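You operate a simulated robot arm through the tools that you are given. There is no shell and no other tool. Be economical: measure what you need, move in short steps, check, and stop when the job is done.

You run a simulated robot arm. Do the job below in one go: nothing can be reset, and whatever is moved stays where it is left.

JOB
Load the cleaner tin into the pot and bring it up to pressure.
Fine: lid down and clamped, vent closed, air open. Set down upright: what you pick out.

Only the result counts: the job must be done as asked and must still hold three seconds after the hand-in. Knocking over, shifting, dropping, spilling or breaking anything else fails it. A push-on lid holds only when it is set on centred and level and pressed home; a screw cap is set on level and turned clockwise until tight.

ROBOT AND FRAMES
A 7-joint arm with a two-finger gripper on a trunk, on a base that drives. Base frame: it is fixed to the floor where the robot stands at the start and does not move with it; the origin is under the middle of the robot, x ahead of it, y to its left, z up. Readings come in m, degrees, newtons and seconds.
With the tool pointing down near the work surface it reaches from about 0.38 to 0.78 m from the robot's upright axis, wherever it stands. Its first joint turns from -143.0 to 143.0 degrees. Places, roughly: air lever on the air box [0.7, -0.5, 0.9]; black pot clamp [0.4, -0.3, 0.9]; extract switch [0.7, -2.2, 1.1]; green start button [0.7, -2.4, 1]; inside of the pressure pot [0.6, -0.3, 0.7]; orange collar [0.5, -2, 1.1]; pot display [0.7, -0.5, 1.2]; pot knob [0.7, -0.5, 1.1]; pot lid [0.7, -0.3, 1]; red pot clamp [0.4, -0.2, 0.9]; selector lever [0.6, -2.2, 0.9]; speed knob [0.7, -2.3, 1.1]; spray air knob [0.7, -0.7, 1.1]; spray head [0.7, -1.8, 1.3]; turntable [0.7, -1.4, 0.8]; vent lever [0.7, -0.7, 1]. Payload 2.45 kg.
The TCP is the grasp point between the finger pads, 0.026 m short of the fingertips. In the tool frame z runs along the fingers and y along their closing line. Largest opening 0.096 m; the body of the gripper starts 0.069 m behind the TCP.
Orientation is that of the tool frame in the base frame, as a unit quaternion [w, x, y, z]. With the fingers straight down and closing along the base's y, the tool's x points along the base's -x, its y along +y and its z along -z.

CONTROLS
- The arm moves only by the tool arm_command. Its argument "series" is a list of rows, each a list of 7 numbers: the shift along the tool's x, y, z in m, then the turn, a rotation vector about the tool's x, y, z in degrees, then the finger opening in m, from 0 to 0.096. In form: [[dx, dy, dz, ax, ay, az, claw], ...]. A call has 1 to 12 rows; each row shifts and turns the commanded pose from where the row before left it, along the tool's axes as they then stand. A row lasts 0.2 s, in which the tool goes at most 0.05 m and 8.6 degrees; a call with a longer step from one row to the next is refused whole, and so is a gripper value outside its range. A pose out of reach is approached as far as the arm can. The call stops where the force on the tool passes 40 N (or 10 N more than at its start, if that is more) or the arm is blocked; 0.2 s more then pass. Each finger halts on what it meets, pressing with about 26 N; the grip force reading is that of the motor and also rises with nothing between the fingers. The clock runs only during rows and for 0.2 s after the last one: add rows that do not move to give the fingers time. The reply holds the time, the measured pose of the TCP, the force on the tool along the base axes, the opening and the grip force, in the units named above and with some noise, with the torque about the TCP (base axes, N m) and any sound that the robot's microphone picked up.
- Cameras (640 x 400 px; columns grow to the right, rows downward): "scene" is now at [0.0143, 0.125, 1.5328]; the picture's right is [-0.63, -0.77, 0.00], its down [-0.52, 0.42, -0.75] and it looks along [0.58, -0.47, -0.67] (base axes); focal length 261 px, centre (320, 200). "wrist" rides on the gripper at [0.082, 0.003, -0.098] in the tool frame; the picture's right is [-0.04, 1.00, 0.00], its down [-0.73, -0.03, -0.68] and it looks along [-0.68, -0.03, 0.73] (tool axes); focal length 256 px, centre (320, 200). There is no depth. A picture from a camera that has moved, and an enlarged one, comes with that camera's place and axes in the base frame and with its lens.
- get_image(camera): a new picture of that camera. The clock stands still meanwhile.
- slide_trunk(by): slides the trunk up (or, below 0, down) by that many m; the arm and the scene camera ride with it, the base frame stays. It gives what a move gives, with no picture.
- roll_base(legs): drives the robot by 1 to 6 legs, each [ahead, turn to the left] in m and degrees, along the robot's own axes; the way and the turn of a leg run together, so that a leg with both is an arc; at most 1.5 m and 180 degrees a leg. The arm and the cameras ride along, it lands a little off, and it stops where it bumps. It gives what a move gives.
- aim_head(pan, tilt): turns the head with the scene camera to pan (to the left, within 155 degrees either way) and tilt (down, from -29 to 69), counted from straight ahead of the robot. It gives what a move gives.
- inspect(camera, box): a new picture of the part [left, top, right, bottom] of that camera's present view, enlarged. The clock stands still meanwhile.
- sign_off(): hands the job in; it is judged then, once.

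Work in short steps. Places have to be worked out from the pictures, the camera data and where the tool is seen: move nearer, look again, correct. Check each grasp and each placing, and mend what went wrong. You have 120 turns and 90 pictures in all, those below and enlarged ones among them. Open the gripper and draw the arm clear of the work before you hand the job in, unless the task says otherwise; then end with one line.

The tools are called after "Call:" as a command line: name --pt "numbers of a row" for each row, then --argument value for the rest, lists and objects as JSON in quotes. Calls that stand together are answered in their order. arm_command: Moves the arm, as the interface text tells. Its arguments: {"type":"object","properties":{"series":{"type":"array"}},"required":["series"]} The other tools are called the same way: slide_trunk (by) slides the trunk up or down; roll_base (legs) drives the base; aim_head (pan, tilt) turns the head that bears the scene camera; get_image (camera) takes a picture; inspect (camera, box) takes an enlarged picture of a part of a camera's view; sign_off () hands the job in.

At the start:

```text
time_s: 0.0
eef_pos: [0.3395, -0.3625, 1.2262]
tcp_rot: [0.0, -0.001, 1.0, 0.0]
wrist_force: [0.4, -0.8, 0.4]
wrist_torque: [-0.02, 0.01, -0.01]
width: 0.0959
grip_force: 0.0
trunk travel left (down, up): [-0.575, 0.065]
robot x, y, heading: [-0.0001, -0.007, -0.2]
head pan, tilt: [-39.3, 41.8]
```

scene: 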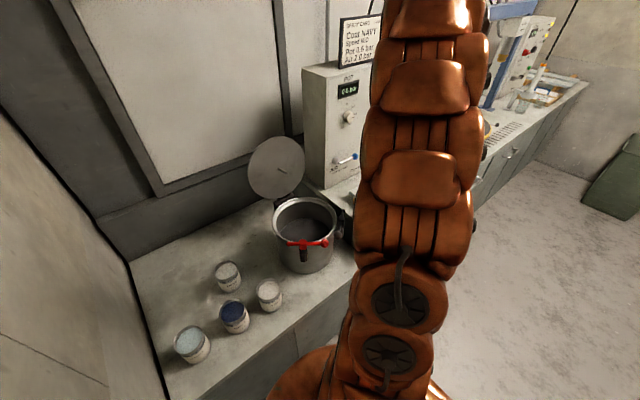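
wrist: 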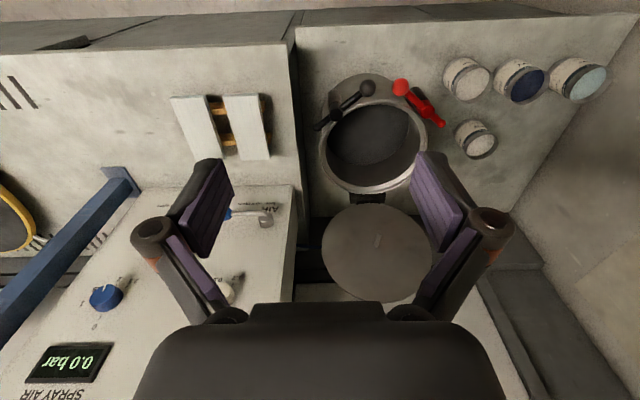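

The card and tins need reading first; I enlarge the tins, the card and the pot area.

Call:
inspect --camera "scene" --box '[160, 240, 300, 380]'

Call:
inspect --camera "scene" --box '[290, 0, 400, 180]'

Call:
inspect --camera "wrist" --box '[300, 40, 620, 240]'

```text
2.86 times, centred on (230, 310) of scene
camera zoom: at [0.0143, 0.125, 1.5328], right [-0.63, -0.77, 0.0], down [-0.52, 0.42, -0.75], along [0.58, -0.47, -0.67], focal length 746 px, centre (577, -114)
```

zoom: 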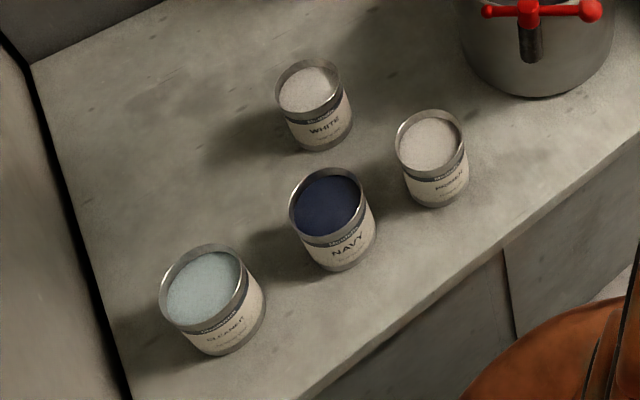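

```text
2.22 times, centred on (345, 90) of scene
camera zoom: at [0.0143, 0.125, 1.5328], right [-0.63, -0.77, 0.0], down [-0.52, 0.42, -0.75], along [0.58, -0.47, -0.67], focal length 580 px, centre (264, 444)
```

zoom: 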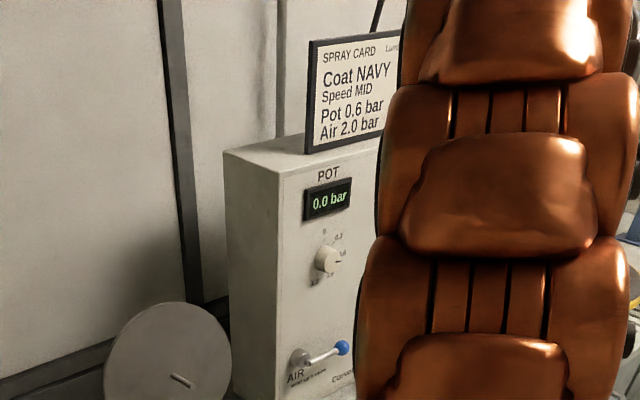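

```text
2.00 times, centred on (460, 140) of wrist
camera zoom: at [0.2572, -0.3592, 1.3251], right [0.04, 1.0, 0.0], down [0.73, -0.03, 0.68], along [0.68, -0.03, -0.73], focal length 512 px, centre (40, 320)
```

zoom: 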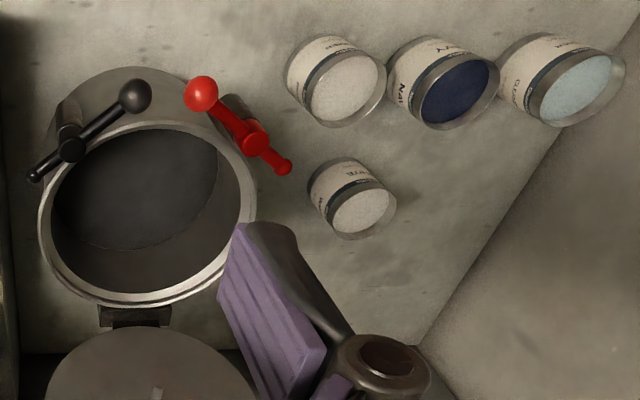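

Cleaner tin top is about (0.48, 0.23, 0.72), pot rim centre about (0.55, -0.25, 0.85). I need to know whether something already stands in the pot; I inspect the pot closely.

Call:
inspect --camera "scene" --box '[240, 120, 370, 280]'

Call:
inspect --camera "wrist" --box '[0, 60, 320, 400]'

```text
2.50 times, centred on (305, 200) of scene
camera zoom: at [0.0143, 0.125, 1.5328], right [-0.63, -0.77, 0.0], down [-0.52, 0.42, -0.75], along [0.58, -0.47, -0.67], focal length 652 px, centre (358, 200)
```

zoom: 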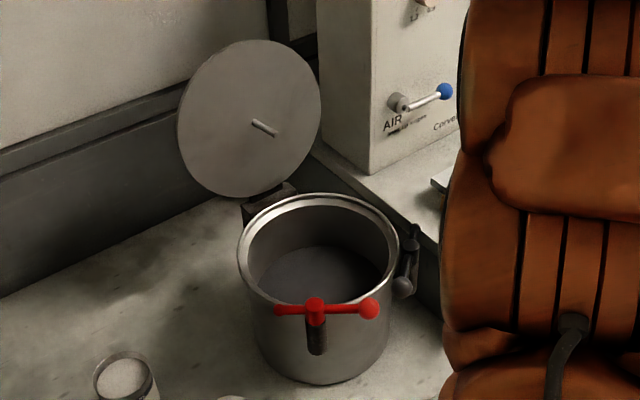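

```text
1.18 times, centred on (160, 230) of wrist
camera zoom: at [0.2572, -0.3592, 1.3251], right [0.04, 1.0, 0.0], down [0.73, -0.03, 0.68], along [0.68, -0.03, -0.73], focal length 301 px, centre (508, 165)
```

zoom: 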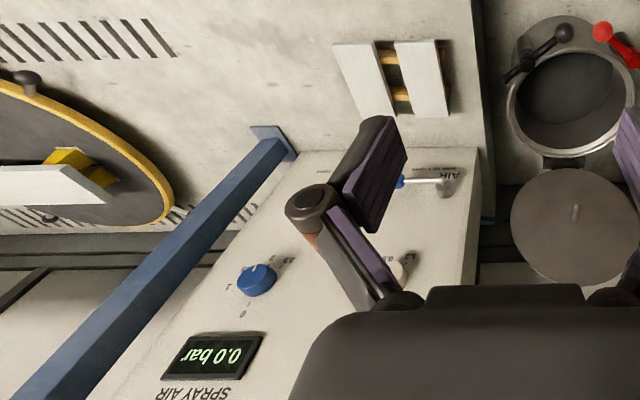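

The pot floor looks bare and no tin is inside. I swing the open gripper over to the cleaner tin, staying high.

Call:
arm_command --pt "-0.012 0.048 0 0 0 0 0.096" --pt "-0.012 0.048 0 0 0 0 0.096" --pt "-0.012 0.048 0 0 0 0 0.096" --pt "-0.012 0.048 0 0 0 0 0.096" --pt "-0.012 0.048 0 0 0 0 0.096" --pt "-0.012 0.048 0 0 0 0 0.096" --pt "-0.012 0.048 0 0 0 0 0.096" --pt "-0.012 0.048 0 0 0 0 0.096" --pt "-0.012 0.048 0 0 0 0 0.096" --pt "-0.012 0.048 0 0 0 0 0.096" --pt "-0.012 0.048 0 0 0 0 0.096" --pt "-0.012 0.048 0 0 0 0 0.096"

```text
time_s: 2.6
eef_pos: [0.4822, 0.214, 1.2273]
tcp_rot: [0.0, -0.001, 1.0, 0.0]
wrist_force: [0.0, -0.3, 0.0]
wrist_torque: [0.05, -0.03, -0.02]
width: 0.0962
grip_force: 0.1
trunk travel left (down, up): [-0.575, 0.065]
robot x, y, heading: [-0.0014, -0.0053, 0.1]
head pan, tilt: [-39.3, 41.8]
```

Now above the tin; I lower to about z=0.95 and look from both cameras.

Call:
arm_command --pt "0 0.003 0.046 0 0 0 0.096" --pt "0 0.003 0.046 0 0 0 0.096" --pt "0 0.003 0.046 0 0 0 0.096" --pt "0 0.003 0.046 0 0 0 0.096" --pt "0 0.003 0.046 0 0 0 0.096" --pt "0 0.004 0.046 0 0 0 0.096"

Call:
get_image --camera "wrist"

Call:
get_image --camera "scene"

```text
time_s: 4.0
eef_pos: [0.4775, 0.23, 0.9508]
tcp_rot: [-0.001, -0.001, 1.0, 0.0]
wrist_force: [-0.3, 0.2, -0.4]
wrist_torque: [-0.01, -0.05, -0.02]
width: 0.0962
grip_force: 0.1
trunk travel left (down, up): [-0.575, 0.065]
robot x, y, heading: [-0.0001, -0.0007, -0.1]
head pan, tilt: [-39.3, 41.8]
```

```text
82 pictures are left
camera wrist: at [0.3955, 0.2338, 1.0493], right [0.04, 1.0, 0.0], down [0.73, -0.03, 0.68], along [0.68, -0.03, -0.74], focal length 256 px, centre (320, 200)
```

wrist: 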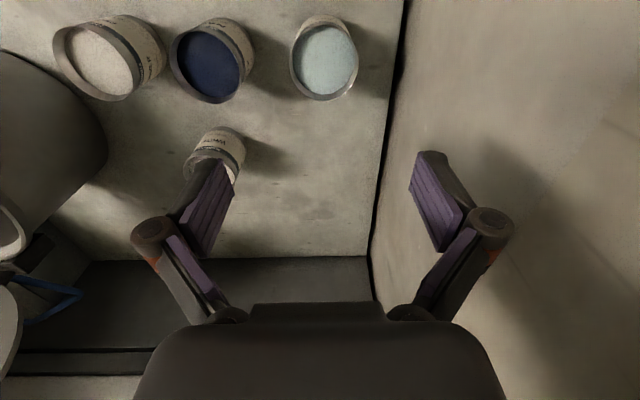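

```text
81 pictures are left
camera scene: at [0.0141, 0.1251, 1.5328], right [-0.63, -0.77, 0.0], down [-0.52, 0.42, -0.75], along [0.58, -0.47, -0.67], focal length 261 px, centre (320, 200)
```

scene: 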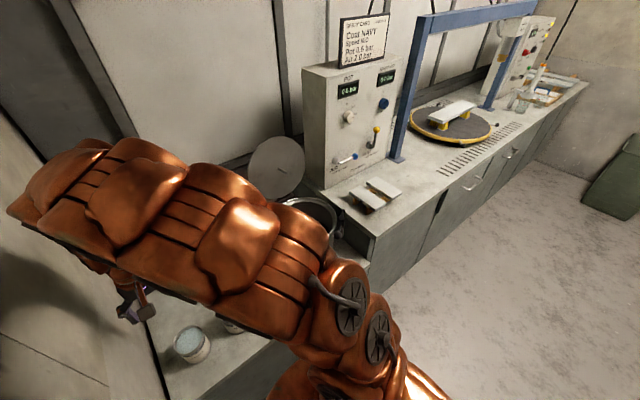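

Tin centre ≈ (0.478, 0.234), wall at y≈0.35 leaves room. I go down to z≈0.83 and look again.

Call:
arm_command --pt "0 0.002 0.04 0 0 0 0.096" --pt "0 0.002 0.04 0 0 0 0.096" --pt "0 0 0.04 0 0 0 0.096"

Call:
get_image --camera "wrist"

Call:
inspect --camera "scene" --box '[100, 260, 280, 400]'

```text
time_s: 4.8
eef_pos: [0.4816, 0.2371, 0.8299]
tcp_rot: [0.001, 0.0, 1.0, 0.0]
wrist_force: [0.1, -0.4, 0.5]
wrist_torque: [0.01, -0.04, 0.0]
width: 0.096
grip_force: 0.0
trunk travel left (down, up): [-0.575, 0.065]
robot x, y, heading: [0.0027, -0.0027, 0.3]
head pan, tilt: [-39.3, 41.8]
```

```text
80 pictures are left
camera wrist: at [0.4002, 0.2416, 0.9289], right [0.04, 1.0, 0.0], down [0.73, -0.03, 0.68], along [0.68, -0.03, -0.73], focal length 256 px, centre (320, 200)
```

wrist: 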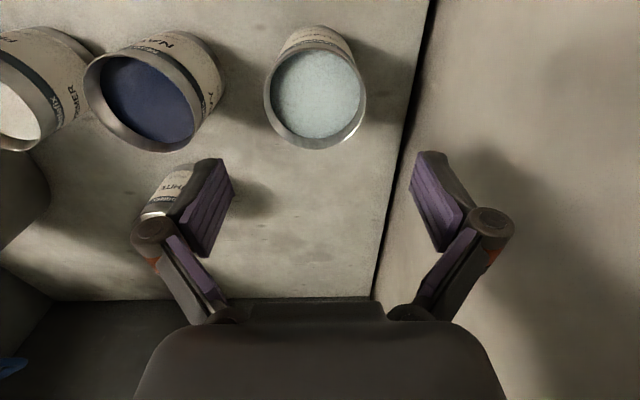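

```text
2.86 times, centred on (190, 330) of scene
camera zoom: at [0.014, 0.1251, 1.5328], right [-0.63, -0.77, 0.0], down [-0.52, 0.42, -0.75], along [0.58, -0.47, -0.67], focal length 746 px, centre (691, -171)
```

zoom: 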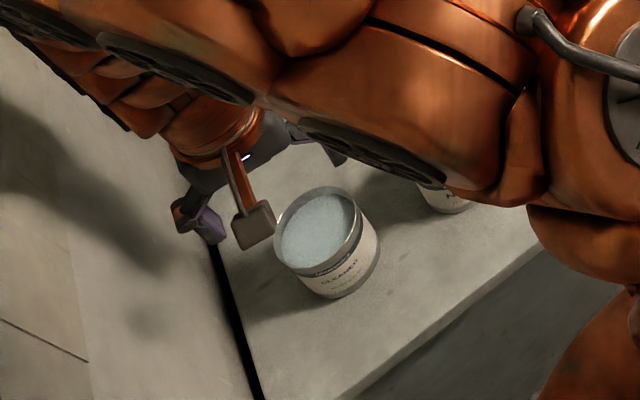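

Tin centre reads (0.485, 0.233), diameter about 0.09, so y must be centred well. I correct by -4 mm in y, +3 mm in x and descend to 0.775.

Call:
arm_command --pt "-0.003 -0.004 0.025 0 0 0 0.096" --pt "0 0 0.03 0 0 0 0.096"

Call:
get_image --camera "wrist"

Call:
inspect --camera "scene" --box '[130, 290, 250, 390]'

```text
time_s: 5.4
eef_pos: [0.4832, 0.2317, 0.7767]
tcp_rot: [0.0, -0.003, 1.0, 0.0]
wrist_force: [0.2, -0.8, 0.1]
wrist_torque: [0.0, 0.0, 0.05]
width: 0.0958
grip_force: 0.0
trunk travel left (down, up): [-0.575, 0.065]
robot x, y, heading: [-0.0026, -0.0057, 0.2]
head pan, tilt: [-39.3, 41.8]
```

```text
78 pictures are left
camera wrist: at [0.4023, 0.236, 0.8754], right [0.04, 1.0, 0.0], down [0.73, -0.03, 0.68], along [0.68, -0.03, -0.73], focal length 256 px, centre (320, 200)
```

wrist: 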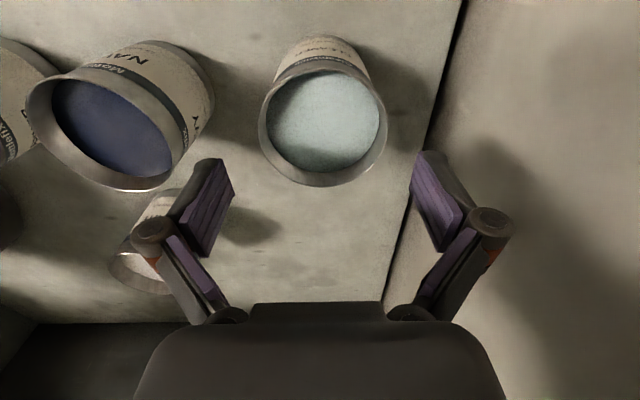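

```text
4.00 times, centred on (190, 340) of scene
camera zoom: at [0.0142, 0.1252, 1.5328], right [-0.63, -0.77, 0.0], down [-0.52, 0.42, -0.75], along [0.58, -0.47, -0.67], focal length 1044 px, centre (840, -360)
```

zoom: 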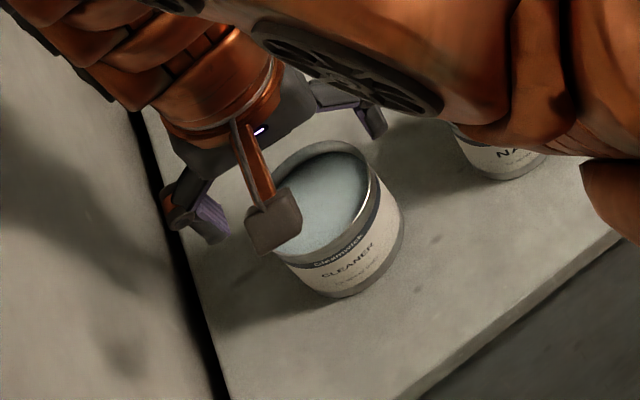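

Refined: rim z≈0.722, diameter ≈0.083, centre (0.480, 0.234). I shift +2 mm in y and -3 mm in x and go down to TCP z≈0.72, then close.

Call:
arm_command --pt "0.003 0.0025 0.015 0 0 0 0.096" --pt "0 0 0.02 0 0 0 0.096" --pt "0 0 0.021 0 0 0 0.096"

Call:
get_image --camera "wrist"

```text
time_s: 6.2
eef_pos: [0.4808, 0.2348, 0.7202]
tcp_rot: [0.0, -0.001, 1.0, 0.001]
wrist_force: [1.1, 0.1, -0.4]
wrist_torque: [-0.02, 0.0, 0.0]
width: 0.0959
grip_force: 0.1
trunk travel left (down, up): [-0.575, 0.065]
robot x, y, heading: [0.0022, -0.0034, -0.1]
head pan, tilt: [-39.3, 41.8]
```

```text
76 pictures are left
camera wrist: at [0.399, 0.2386, 0.818], right [0.04, 1.0, 0.0], down [0.73, -0.03, 0.68], along [0.68, -0.03, -0.73], focal length 256 px, centre (320, 200)
```

wrist: 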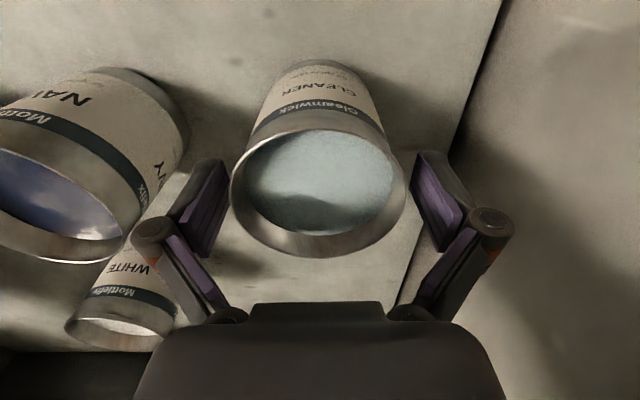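

Rim sits between the fingers at TCP level, centred. I lower 6 mm more and close.

Call:
arm_command --pt "0 0 0.006 0 0 0 0.096" --pt "0 0 0 0 0 0 0.085" --pt "0 0 0 0 0 0 0.07" --pt "0 0 0 0 0 0 0.065" --pt "0 0 0 0 0 0 0.065" --pt "0 0 0 0 0 0 0.065"

```text
time_s: 7.6
eef_pos: [0.481, 0.2362, 0.7143]
tcp_rot: [0.0, -0.001, 1.0, 0.0]
wrist_force: [-0.2, -2.0, 1.6]
wrist_torque: [-0.1, 0.01, 0.03]
width: 0.0773
grip_force: 25.8
trunk travel left (down, up): [-0.575, 0.065]
robot x, y, heading: [0.0017, -0.0005, -0.1]
head pan, tilt: [-39.3, 41.8]
```

Gripped at 0.077 m. I lift slowly 3 cm and check.

Call:
arm_command --pt "0 0 -0.01 0 0 0 0.065" --pt "0 0 -0.02 0 0 0 0.065" --pt "0 0 -0.02 0 0 0 0.065"

Call:
get_image --camera "wrist"

Call:
inspect --camera "scene" --box '[130, 250, 270, 390]'

```text
time_s: 8.4
eef_pos: [0.4822, 0.2361, 0.7631]
tcp_rot: [-0.001, -0.001, 1.0, 0.0]
wrist_force: [0.5, 0.0, -4.4]
wrist_torque: [-0.02, 0.05, 0.01]
width: 0.0773
grip_force: 25.4
trunk travel left (down, up): [-0.575, 0.065]
robot x, y, heading: [0.0014, -0.0023, 0.1]
head pan, tilt: [-39.3, 41.8]
```

```text
75 pictures are left
camera wrist: at [0.3997, 0.2398, 0.8614], right [0.04, 1.0, 0.0], down [0.73, -0.03, 0.68], along [0.68, -0.03, -0.74], focal length 256 px, centre (320, 200)
```

wrist: 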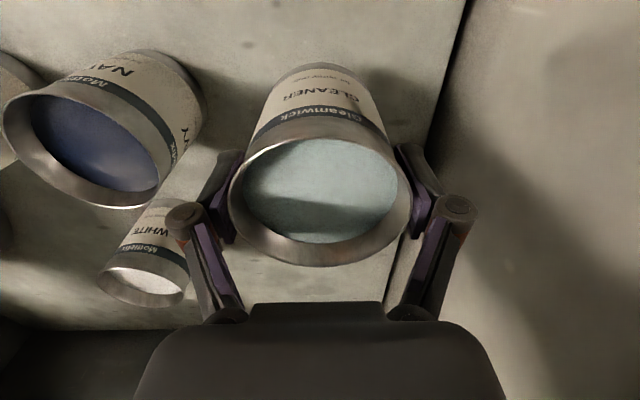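

```text
2.86 times, centred on (200, 320) of scene
camera zoom: at [0.0147, 0.1255, 1.5328], right [-0.63, -0.77, 0.0], down [-0.52, 0.42, -0.75], along [0.58, -0.47, -0.67], focal length 746 px, centre (663, -143)
```

zoom: 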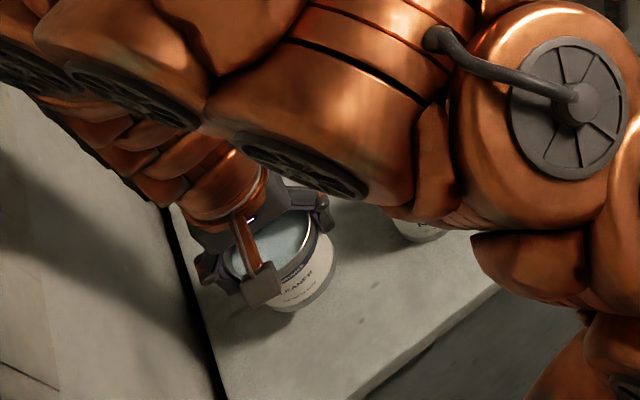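

Tin is held level (4.4 N). I raise it smoothly to about z=1.0.

Call:
arm_command --pt "0 0 -0.01 0 0 0 0.065" --pt "0 0 -0.02 0 0 0 0.065" --pt "0 0 -0.025 0 0 0 0.065" --pt "0 0 -0.03 0 0 0 0.065" --pt "0 0 -0.03 0 0 0 0.065" --pt "0 0 -0.03 0 0 0 0.065" --pt "0 0 -0.03 0 0 0 0.065" --pt "0 0 -0.03 0 0 0 0.065" --pt "0 0 -0.02 0 0 0 0.065" --pt "0 0 -0.01 0 0 0 0.065"

Call:
arm_command --pt "0 -0.01 0 0 0 0 0.065" --pt "0 -0.02 0 0 0 0 0.065" --pt "0 -0.025 0 0 0 0 0.065" --pt "0 -0.03 0 0 0 0 0.065" --pt "0 -0.03 0 0 0 0 0.065" --pt "0 -0.03 0 0 0 0 0.065" --pt "0 -0.03 0 0 0 0 0.065" --pt "0 -0.03 0 0 0 0 0.065" --pt "0 -0.03 0 0 0 0 0.065" --pt "0 -0.025 0 0 0 0 0.065" --pt "0 -0.02 0 0 0 0 0.065" --pt "0 -0.01 0 0 0 0 0.065"

Call:
get_image --camera "wrist"

```text
time_s: 10.6
eef_pos: [0.482, 0.2356, 0.9993]
tcp_rot: [0.0, -0.001, 1.0, -0.001]
wrist_force: [0.5, 0.6, -4.5]
wrist_torque: [-0.02, 0.03, 0.0]
width: 0.0773
grip_force: 26.1
trunk travel left (down, up): [-0.575, 0.065]
robot x, y, heading: [0.0011, -0.0024, 0.2]
head pan, tilt: [-39.3, 41.8]
```

```text
time_s: 13.2
eef_pos: [0.4822, -0.0552, 0.9983]
tcp_rot: [-0.001, -0.001, 1.0, 0.0]
wrist_force: [-0.3, 0.1, -4.3]
wrist_torque: [0.0, 0.01, -0.02]
width: 0.0772
grip_force: 26.3
trunk travel left (down, up): [-0.575, 0.065]
robot x, y, heading: [0.0029, -0.0003, 0.1]
head pan, tilt: [-39.3, 41.8]
```

```text
73 pictures are left
camera wrist: at [0.4005, -0.052, 1.0968], right [0.04, 1.0, 0.0], down [0.73, -0.03, 0.68], along [0.68, -0.03, -0.73], focal length 256 px, centre (320, 200)
```

wrist: 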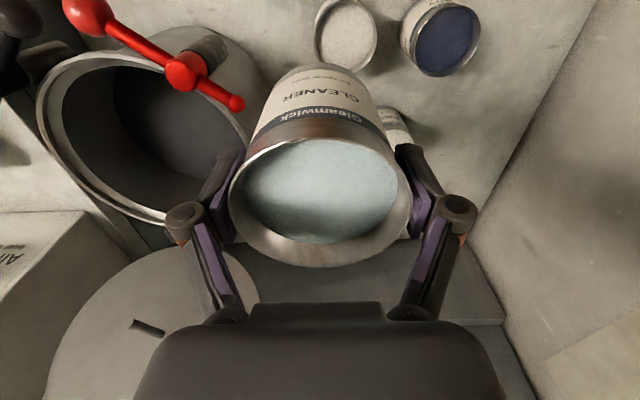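

The tin travels fine. Before going over the pot I take a scene close-up of the pot while the arm is out of the way.

Call:
inspect --camera "scene" --box '[230, 120, 390, 280]'

Call:
inspect --camera "wrist" --box '[0, 0, 280, 240]'

```text
2.50 times, centred on (310, 200) of scene
camera zoom: at [0.0145, 0.1252, 1.5328], right [-0.63, -0.77, 0.0], down [-0.52, 0.42, -0.75], along [0.58, -0.47, -0.67], focal length 652 px, centre (345, 200)
```

zoom: 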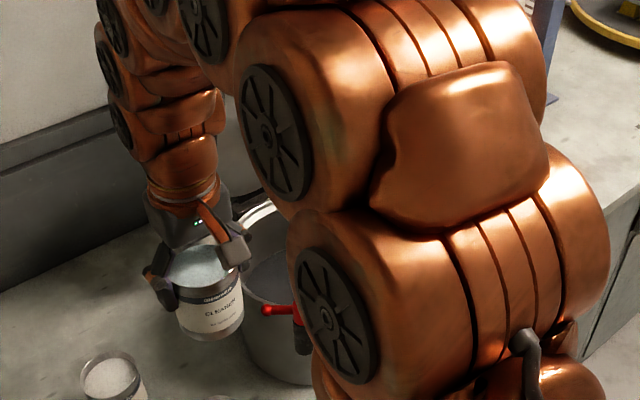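

```text
1.67 times, centred on (140, 120) of wrist
camera zoom: at [0.4005, -0.052, 1.0968], right [0.04, 1.0, 0.0], down [0.73, -0.03, 0.68], along [0.68, -0.03, -0.73], focal length 427 px, centre (620, 333)
```

zoom: 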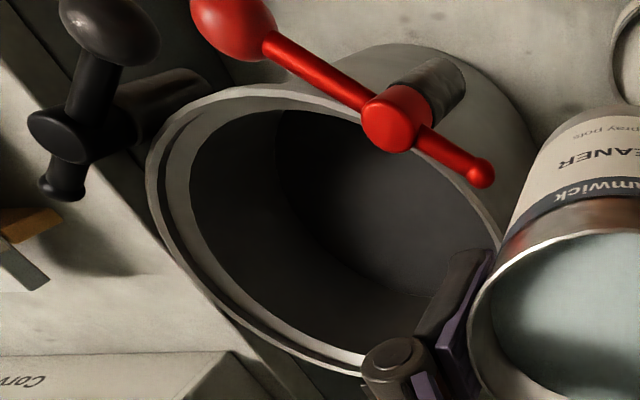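

Pot centre estimates vary (x 0.55–0.57, y -0.25…-0.27), so I raise the tin to get an unobstructed view of the whole rim.

Call:
arm_command --pt "0 0.0 -0.02 0 0 0 0.065" --pt "0 0.01 -0.03 0 0 0 0.065" --pt "0 0.01 -0.03 0 0 0 0.065" --pt "0 0.01 -0.03 0 0 0 0.065" --pt "0 0 -0.02 0 0 0 0.065"

Call:
inspect --camera "wrist" --box '[0, 0, 320, 300]'

```text
time_s: 14.4
eef_pos: [0.4802, -0.0233, 1.1309]
tcp_rot: [0.0, -0.001, 1.0, -0.001]
wrist_force: [0.2, 0.0, -5.2]
wrist_torque: [-0.02, 0.03, 0.01]
width: 0.0773
grip_force: 26.7
trunk travel left (down, up): [-0.575, 0.065]
robot x, y, heading: [0.0004, -0.0025, 0.0]
head pan, tilt: [-39.3, 41.8]
```

```text
1.33 times, centred on (160, 150) of wrist
camera zoom: at [0.399, -0.0202, 1.2288], right [0.04, 1.0, 0.0], down [0.73, -0.03, 0.68], along [0.68, -0.03, -0.74], focal length 341 px, centre (533, 267)
```

zoom: 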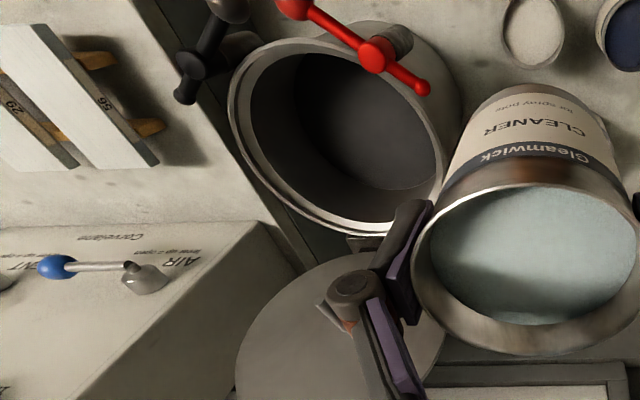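

Reprojection confirms rim centre ≈ (0.565, -0.253, 0.835), outer radius 0.12. I carry the tin to (0.59, -0.253), slightly behind centre so that the wrist camera housing clears the front rim, at z≈1.03.

Call:
arm_command --pt "-0.004 -0.008 0 0 0 0 0.065" --pt "-0.008 -0.016 0 0 0 0 0.065" --pt "-0.01 -0.021 0 0 0 0 0.065" --pt "-0.012 -0.025 0 0 0 0 0.065" --pt "-0.012 -0.025 0 0 0 0 0.065" --pt "-0.012 -0.025 0 0 0 0 0.065" --pt "-0.012 -0.025 0.01 0 0 0 0.065" --pt "-0.012 -0.025 0.02 0 0 0 0.065" --pt "-0.01 -0.022 0.02 0 0 0 0.065" --pt "-0.008 -0.018 0.02 0 0 0 0.065" --pt "-0.006 -0.013 0.02 0 0 0 0.065" --pt "-0.003 -0.006 0.01 0 0 0 0.065"

Call:
get_image --camera "wrist"

Call:
get_image --camera "scene"

```text
time_s: 17.0
eef_pos: [0.5912, -0.2537, 1.0293]
tcp_rot: [0.0, -0.001, 1.0, 0.0]
wrist_force: [0.1, 0.5, -4.5]
wrist_torque: [0.02, 0.0, -0.03]
width: 0.0774
grip_force: 26.3
trunk travel left (down, up): [-0.575, 0.065]
robot x, y, heading: [0.0007, -0.0016, 0.0]
head pan, tilt: [-39.3, 41.8]
```

```text
69 pictures are left
camera wrist: at [0.5099, -0.2499, 1.1276], right [0.04, 1.0, 0.0], down [0.73, -0.03, 0.68], along [0.68, -0.03, -0.73], focal length 256 px, centre (320, 200)
```

wrist: 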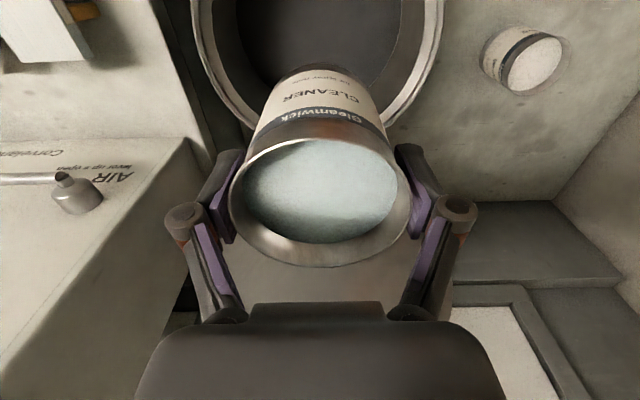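

```text
68 pictures are left
camera scene: at [0.0145, 0.1249, 1.5328], right [-0.63, -0.77, 0.0], down [-0.52, 0.42, -0.75], along [0.58, -0.47, -0.67], focal length 261 px, centre (320, 200)
```

scene: 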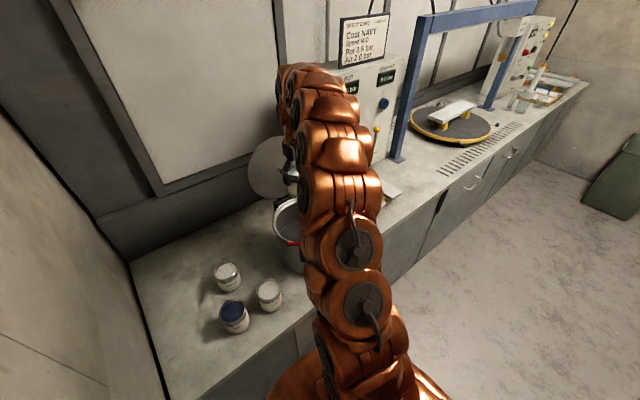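

Centred laterally over the pot (rim columns 191–443). I descend 9 cm and look before entering.

Call:
arm_command --pt "0 0 0.015 0 0 0 0.065" --pt "0 0 0.025 0 0 0 0.065" --pt "0 0 0.025 0 0 0 0.065" --pt "0 0 0.015 0 0 0 0.065"

Call:
get_image --camera "wrist"

Call:
inspect --camera "scene" --box '[230, 120, 350, 280]'

```text
time_s: 18.0
eef_pos: [0.5921, -0.2549, 0.9476]
tcp_rot: [0.001, 0.0, 1.0, 0.0]
wrist_force: [-0.3, 0.0, -5.0]
wrist_torque: [0.02, 0.02, 0.0]
width: 0.0775
grip_force: 25.6
trunk travel left (down, up): [-0.575, 0.065]
robot x, y, heading: [-0.001, -0.0043, -0.1]
head pan, tilt: [-39.3, 41.8]
```

```text
67 pictures are left
camera wrist: at [0.5104, -0.2508, 1.0451], right [0.04, 1.0, 0.0], down [0.73, -0.03, 0.68], along [0.68, -0.03, -0.73], focal length 256 px, centre (320, 200)
```

wrist: 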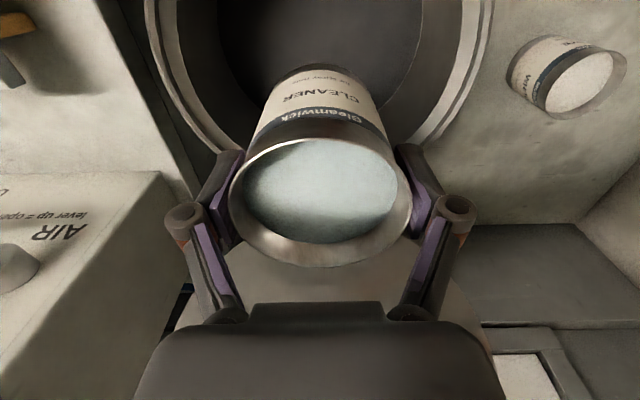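

```text
2.50 times, centred on (290, 200) of scene
camera zoom: at [0.0145, 0.1249, 1.5328], right [-0.63, -0.77, 0.0], down [-0.52, 0.42, -0.75], along [0.58, -0.47, -0.67], focal length 652 px, centre (395, 200)
```

zoom: 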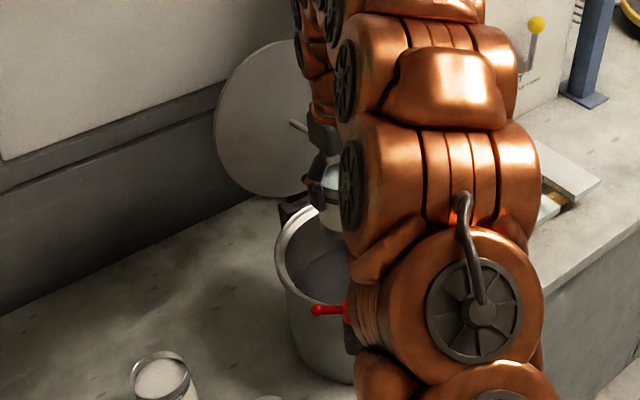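

Clear so far; a rod sticks out of the lid at z≈0.98, so I ease back 1 cm in x and descend into the pot to TCP 0.80.

Call:
arm_command --pt "0.01 0.001 0.01 0 0 0 0.065" --pt "0 0 0.02 0 0 0 0.065" --pt "0 0 0.025 0 0 0 0.065" --pt "0 0 0.025 0 0 0 0.065" --pt "0 0 0.025 0 0 0 0.065" --pt "0 0 0.025 0 0 0 0.065" --pt "0 0 0.015 0 0 0 0.065"

Call:
get_image --camera "wrist"

Call:
inspect --camera "scene" --box '[230, 120, 350, 280]'

```text
time_s: 19.6
eef_pos: [0.5803, -0.2516, 0.806]
tcp_rot: [-0.001, -0.001, 1.0, -0.001]
wrist_force: [-3.0, 2.3, 12.2]
wrist_torque: [0.2, 0.36, 0.06]
width: 0.0774
grip_force: 26.2
trunk travel left (down, up): [-0.575, 0.065]
robot x, y, heading: [-0.0019, -0.0025, -0.1]
head pan, tilt: [-39.3, 41.8]
```

```text
65 pictures are left
camera wrist: at [0.4997, -0.249, 0.904], right [0.04, 1.0, 0.0], down [0.73, -0.03, 0.68], along [0.68, -0.03, -0.73], focal length 256 px, centre (320, 200)
```

wrist: 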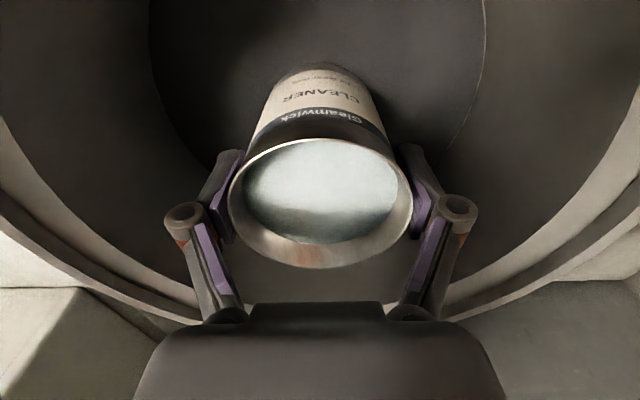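

```text
2.50 times, centred on (290, 200) of scene
camera zoom: at [0.0137, 0.1253, 1.5332], right [-0.63, -0.77, 0.0], down [-0.52, 0.42, -0.75], along [0.58, -0.47, -0.67], focal length 652 px, centre (395, 200)
```

zoom: 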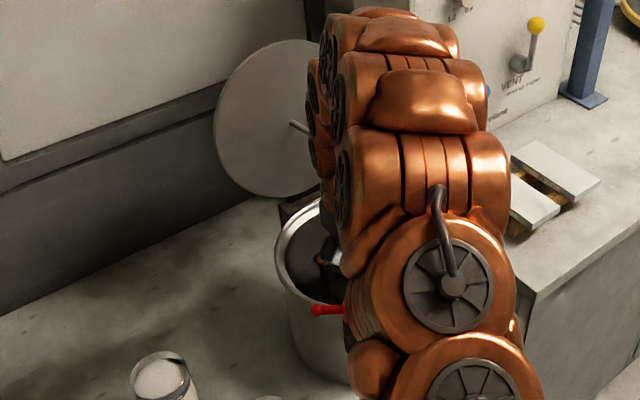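

Force flipped to +12 N: the tin bottom (z≈0.731) is on the pot's floor, matching my floor estimate of ≈0.74. I release gently.

Call:
arm_command --pt "0 0 -0.001 0 0 0 0.072" --pt "0 0 0 0 0 0 0.08" --pt "0 0 0 0 0 0 0.088" --pt "0 0 0 0 0 0 0.094" --pt "0 0 0 0 0 0 0.096" --pt "0 0 0 0 0 0 0.096"

Call:
get_image --camera "wrist"

```text
time_s: 21.0
eef_pos: [0.5811, -0.2542, 0.8062]
tcp_rot: [0.0, -0.001, 1.0, 0.0]
wrist_force: [1.2, -0.4, -0.7]
wrist_torque: [0.01, 0.02, 0.01]
width: 0.0959
grip_force: 0.1
trunk travel left (down, up): [-0.575, 0.065]
robot x, y, heading: [-0.0017, -0.0039, -0.1]
head pan, tilt: [-39.3, 41.8]
```

```text
63 pictures are left
camera wrist: at [0.5, -0.2495, 0.9038], right [0.04, 1.0, 0.0], down [0.73, -0.03, 0.68], along [0.68, -0.03, -0.73], focal length 256 px, centre (320, 200)
```

wrist: 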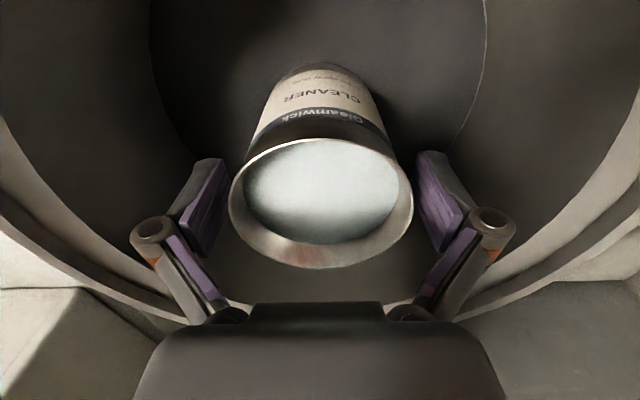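

Tin stands free and upright. I withdraw straight up, then back off to see lid and clamps.

Call:
arm_command --pt "0 0 -0.015 0 0 0 0.096" --pt "0 0 -0.03 0 0 0 0.096" --pt "0 0 -0.04 0 0 0 0.096" --pt "0 0 -0.045 0 0 0 0.096" --pt "0 0 -0.045 0 0 0 0.096" --pt "0 0 -0.045 0 0 0 0.096" --pt "0 0 -0.045 0 0 0 0.096" --pt "0.04 0.0 0 0 0 0 0.096" --pt "0.045 0 0 0 0 0 0.096" --pt "0.045 0 0 0 0 0 0.096" --pt "0.045 0 0 0 0 0 0.096"

Call:
get_image --camera "wrist"

Call:
get_image --camera "scene"

```text
time_s: 23.4
eef_pos: [0.4075, -0.253, 1.0676]
tcp_rot: [-0.002, -0.002, 1.0, 0.0]
wrist_force: [0.8, -0.9, -0.9]
wrist_torque: [0.04, 0.04, -0.01]
width: 0.096
grip_force: 0.1
trunk travel left (down, up): [-0.575, 0.065]
robot x, y, heading: [-0.0022, -0.0021, -0.1]
head pan, tilt: [-39.3, 41.8]
```

```text
62 pictures are left
camera wrist: at [0.3257, -0.2488, 1.1655], right [0.04, 1.0, 0.0], down [0.74, -0.03, 0.68], along [0.68, -0.02, -0.74], focal length 256 px, centre (320, 200)
```

wrist: 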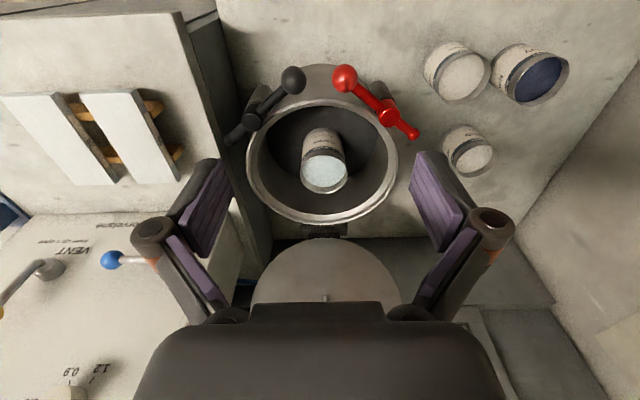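

```text
61 pictures are left
camera scene: at [0.0149, 0.125, 1.5328], right [-0.63, -0.77, 0.0], down [-0.52, 0.42, -0.74], along [0.58, -0.47, -0.67], focal length 261 px, centre (320, 200)
```

scene: 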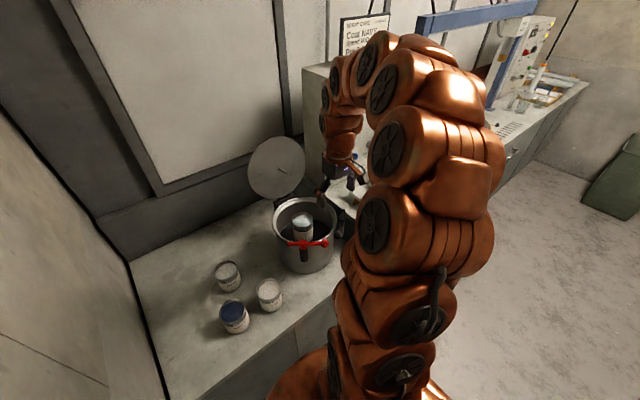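

Tin is well in the pot. Now I study the lid, hinge and clamps up close.

Call:
inspect --camera "scene" --box '[240, 125, 340, 205]'

Call:
inspect --camera "scene" --box '[260, 190, 360, 280]'

Call:
inspect --camera "wrist" --box '[210, 50, 430, 250]'

```text
5.00 times, centred on (290, 165) of scene
camera zoom: at [0.0149, 0.125, 1.5328], right [-0.63, -0.77, 0.0], down [-0.52, 0.42, -0.74], along [0.58, -0.47, -0.67], focal length 1305 px, centre (470, 375)
```

zoom: 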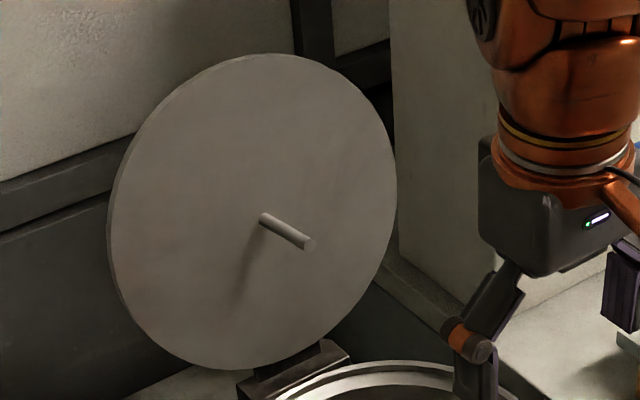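

```text
4.44 times, centred on (310, 235) of scene
camera zoom: at [0.0149, 0.125, 1.5328], right [-0.63, -0.77, 0.0], down [-0.52, 0.42, -0.74], along [0.58, -0.47, -0.67], focal length 1160 px, centre (364, 44)
```

zoom: 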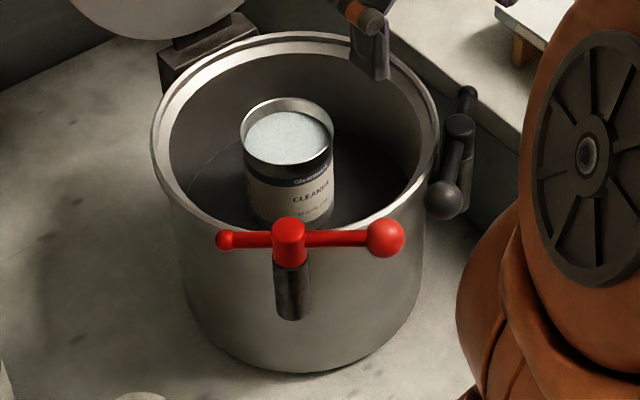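

```text
2.00 times, centred on (320, 150) of wrist
camera zoom: at [0.3257, -0.2488, 1.1655], right [0.04, 1.0, 0.0], down [0.74, -0.03, 0.68], along [0.68, -0.02, -0.74], focal length 512 px, centre (320, 300)
```

zoom: 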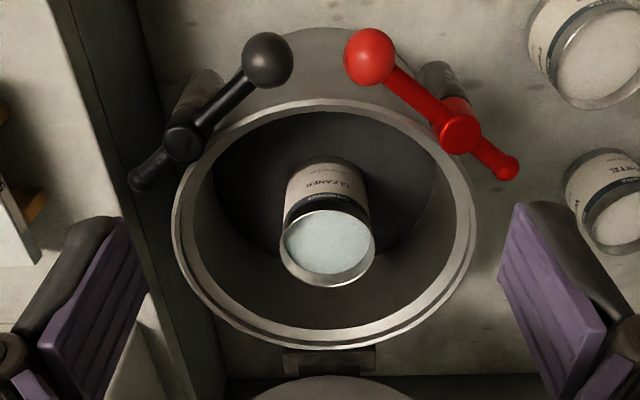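

The lid leans back about 11° past upright, its top edge near (0.74, -0.25, 1.085), hinged at the rear. I'll turn the gripper 90° so the fingers can straddle the lid plate, with the wrist camera viewing it edge-on.

Call:
arm_command --pt "0 0 -0.015 0 0 8.2 0.096" --pt "0 0 -0.015 0 0 8.2 0.096" --pt "0 0 -0.015 0 0 8.2 0.096" --pt "0 0 -0.015 0 0 8.2 0.096" --pt "0 0 -0.015 0 0 8.2 0.096" --pt "0 0 -0.015 0 0 8.2 0.096" --pt "0 0 -0.015 0 0 8.2 0.096" --pt "0 0 -0.015 0 0 8.2 0.096" --pt "0 0 -0.015 0 0 8.2 0.096" --pt "0 0 -0.015 0 0 8.2 0.096" --pt "0 0 0 0 0 8.0 0.096"

Call:
arm_command --pt "0 0.03 0 0 0 0 0.08" --pt "0 0.045 0 0 0 0 0.07" --pt "0 0.045 0 0 0 0 0.06" --pt "0 0.045 0 0 0 0 0.06" --pt "0 0.045 0 0 0 0 0.06" --pt "0 0.045 0 0 0 0 0.06" --pt "0 0.045 0 0 0 0 0.06"

Call:
get_image --camera "wrist"

Call:
get_image --camera "scene"

```text
time_s: 25.8
eef_pos: [0.4062, -0.2531, 1.2195]
tcp_rot: [0.0, 0.706, 0.708, 0.0]
wrist_force: [-0.1, 0.0, -0.1]
wrist_torque: [0.0, -0.01, 0.0]
width: 0.0963
grip_force: 0.0
trunk travel left (down, up): [-0.575, 0.065]
robot x, y, heading: [0.0014, -0.0024, -0.1]
head pan, tilt: [-39.3, 41.8]
```

```text
time_s: 27.4
eef_pos: [0.5855, -0.2478, 1.187]
tcp_rot: [0.0, 0.707, 0.707, 0.0]
wrist_force: [-0.4, -0.3, 0.0]
wrist_torque: [0.02, 0.01, -0.04]
width: 0.06
grip_force: 0.1
out of reach, approached as far as the arm can: row 4, 5, 6, 7
trunk travel left (down, up): [-0.575, 0.065]
robot x, y, heading: [-0.0016, -0.0007, -0.1]
head pan, tilt: [-39.3, 41.8]
```

```text
57 pictures are left
camera wrist: at [0.59, -0.1653, 1.2851], right [1.0, -0.04, 0.0], down [-0.03, -0.73, 0.68], along [-0.03, -0.68, -0.73], focal length 256 px, centre (320, 200)
```

wrist: 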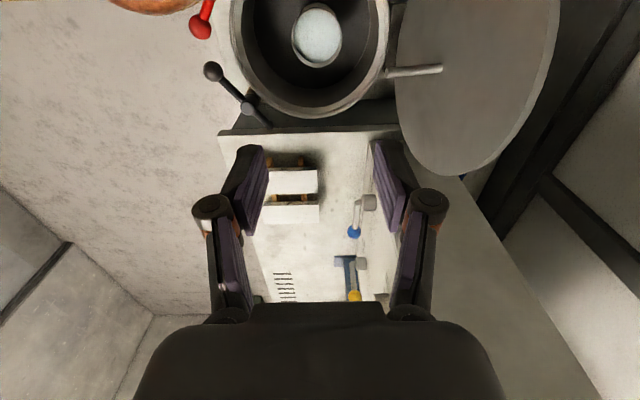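

```text
56 pictures are left
camera scene: at [0.0141, 0.1251, 1.5328], right [-0.63, -0.77, 0.0], down [-0.52, 0.42, -0.75], along [0.58, -0.47, -0.67], focal length 261 px, centre (320, 200)
```

scene: 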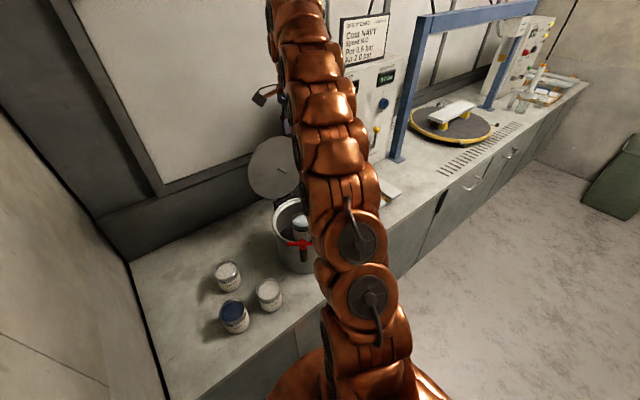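

The vertical tool can't reach the lid top there. I pitch the tool 45° forward (more reach) and shift to y≈-0.21 to avoid the peg on the lid's face.

Call:
arm_command --pt "0.006 0 0 -7.5 0 0 0.09" --pt "0.006 0 0 -7.5 0 0 0.09" --pt "0.006 0 0 -7.5 0 0 0.09" --pt "0.006 0 0 -7.5 0 0 0.09" --pt "0.006 0 0 -7.5 0 0 0.09" --pt "0.006 0 0 -7.5 0 0 0.09"

Call:
get_image --camera "wrist"

```text
time_s: 28.8
eef_pos: [0.584, -0.2119, 1.1851]
tcp_rot: [0.27, 0.653, 0.654, 0.271]
wrist_force: [-0.2, 0.4, -0.2]
wrist_torque: [-0.03, 0.01, 0.0]
width: 0.0902
grip_force: 0.1
trunk travel left (down, up): [-0.575, 0.065]
robot x, y, heading: [-0.0002, -0.0048, 0.1]
head pan, tilt: [-39.3, 41.8]
```

```text
55 pictures are left
camera wrist: at [0.5164, -0.1297, 1.2572], right [0.71, -0.04, 0.71], down [-0.5, -0.73, 0.46], along [0.5, -0.68, -0.54], focal length 256 px, centre (320, 200)
```

wrist: 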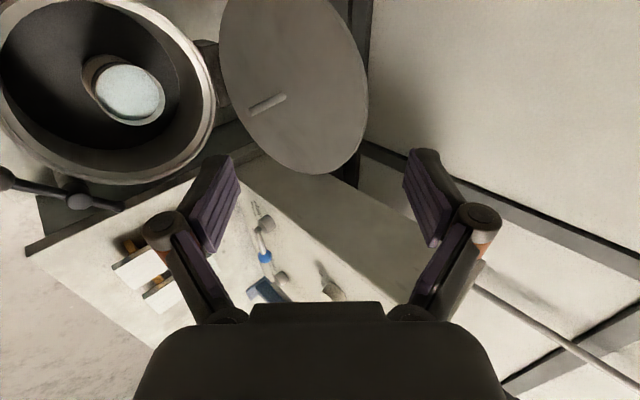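

Lid top edge estimated near (0.735, -0.25, 1.10). I move the straddling tool to TCP ≈ (0.70, -0.212, 1.10), upper finger just above and beyond the edge.

Call:
arm_command --pt "0 0.0055 0.035 0 0 0 0.09" --pt "0 0.0055 0.035 0 0 0 0.09" --pt "0 0.0055 0.035 0 0 0 0.09" --pt "0 0.0055 0.035 0 0 0 0.09"

Call:
get_image --camera "wrist"

Call:
inspect --camera "scene" --box '[220, 70, 380, 220]'

```text
time_s: 29.8
eef_pos: [0.7026, -0.2117, 1.1021]
tcp_rot: [0.27, 0.653, 0.654, 0.271]
wrist_force: [0.1, -0.3, 0.3]
wrist_torque: [0.0, 0.0, 0.01]
width: 0.09
grip_force: 0.0
trunk travel left (down, up): [-0.575, 0.065]
robot x, y, heading: [-0.0052, -0.0012, 0.1]
head pan, tilt: [-39.3, 41.8]
```

```text
54 pictures are left
camera wrist: at [0.6348, -0.1299, 1.1739], right [0.71, -0.04, 0.71], down [-0.5, -0.73, 0.46], along [0.5, -0.68, -0.54], focal length 256 px, centre (320, 200)
```

wrist: 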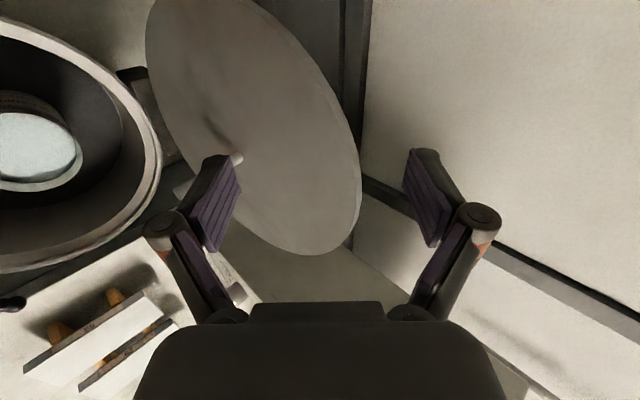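

```text
2.67 times, centred on (300, 145) of scene
camera zoom: at [0.0141, 0.125, 1.5328], right [-0.63, -0.77, 0.0], down [-0.52, 0.42, -0.75], along [0.58, -0.47, -0.67], focal length 696 px, centre (373, 347)
```

zoom: 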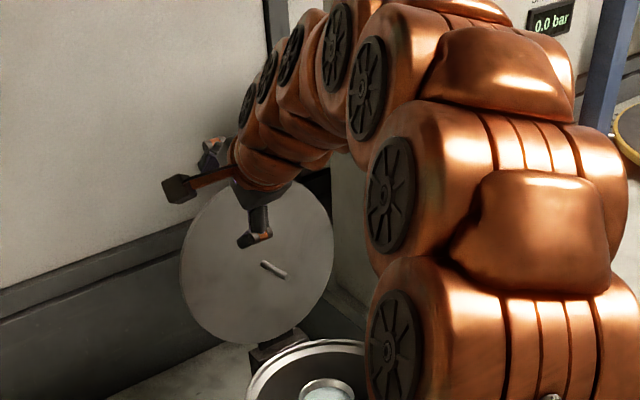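

The lid's edge lies between the fingers at tip level, as computed. I drop the hook behind the lid: TCP to about (0.712, 1.055).

Call:
arm_command --pt "0 -0.013 0.02 0 0 0 0.09" --pt "0 -0.0135 0.02 0 0 0 0.09"

Call:
get_image --camera "wrist"

```text
time_s: 30.4
eef_pos: [0.7079, -0.2112, 1.0631]
tcp_rot: [0.277, 0.65, 0.653, 0.273]
wrist_force: [3.6, 3.9, 41.0]
wrist_torque: [-0.49, -1.47, 0.74]
width: 0.0966
grip_force: 4.5
trunk travel left (down, up): [-0.575, 0.065]
robot x, y, heading: [0.0019, -0.0043, -0.2]
head pan, tilt: [-39.3, 41.8]
```

```text
52 pictures are left
camera wrist: at [0.6393, -0.1291, 1.1324], right [0.7, -0.03, 0.72], down [-0.51, -0.73, 0.46], along [0.51, -0.68, -0.53], focal length 256 px, centre (320, 200)
```

wrist: 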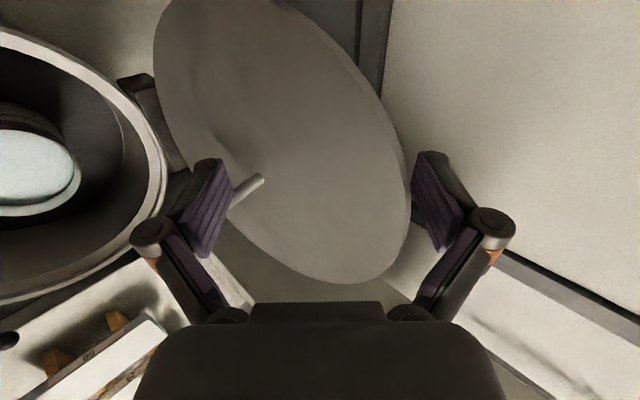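

Contact: the upper finger landed on the lid's top edge (≈x 0.745). I back up, go 3 cm further and come down again behind it.

Call:
arm_command --pt "0 0.016 -0.016 0 0 0 0.096" --pt "0 0.016 -0.016 0 0 0 0.096" --pt "0 0.013 0.013 0 0 0 0.096" --pt "0 0.01 0.01 0 0 0 0.096"

Call:
get_image --camera "wrist"

```text
time_s: 31.4
eef_pos: [0.7383, -0.2112, 1.1019]
tcp_rot: [0.27, 0.653, 0.654, 0.27]
wrist_force: [0.4, -0.8, 1.2]
wrist_torque: [0.01, 0.02, 0.02]
width: 0.0962
grip_force: 0.0
trunk travel left (down, up): [-0.575, 0.065]
robot x, y, heading: [-0.0026, -0.0013, 0.1]
head pan, tilt: [-39.3, 41.8]
```

```text
51 pictures are left
camera wrist: at [0.6722, -0.1292, 1.1731], right [0.71, -0.04, 0.7], down [-0.5, -0.73, 0.46], along [0.5, -0.68, -0.54], focal length 256 px, centre (320, 200)
```

wrist: 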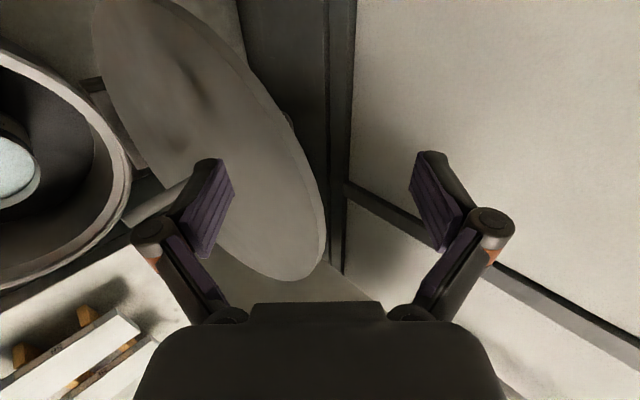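

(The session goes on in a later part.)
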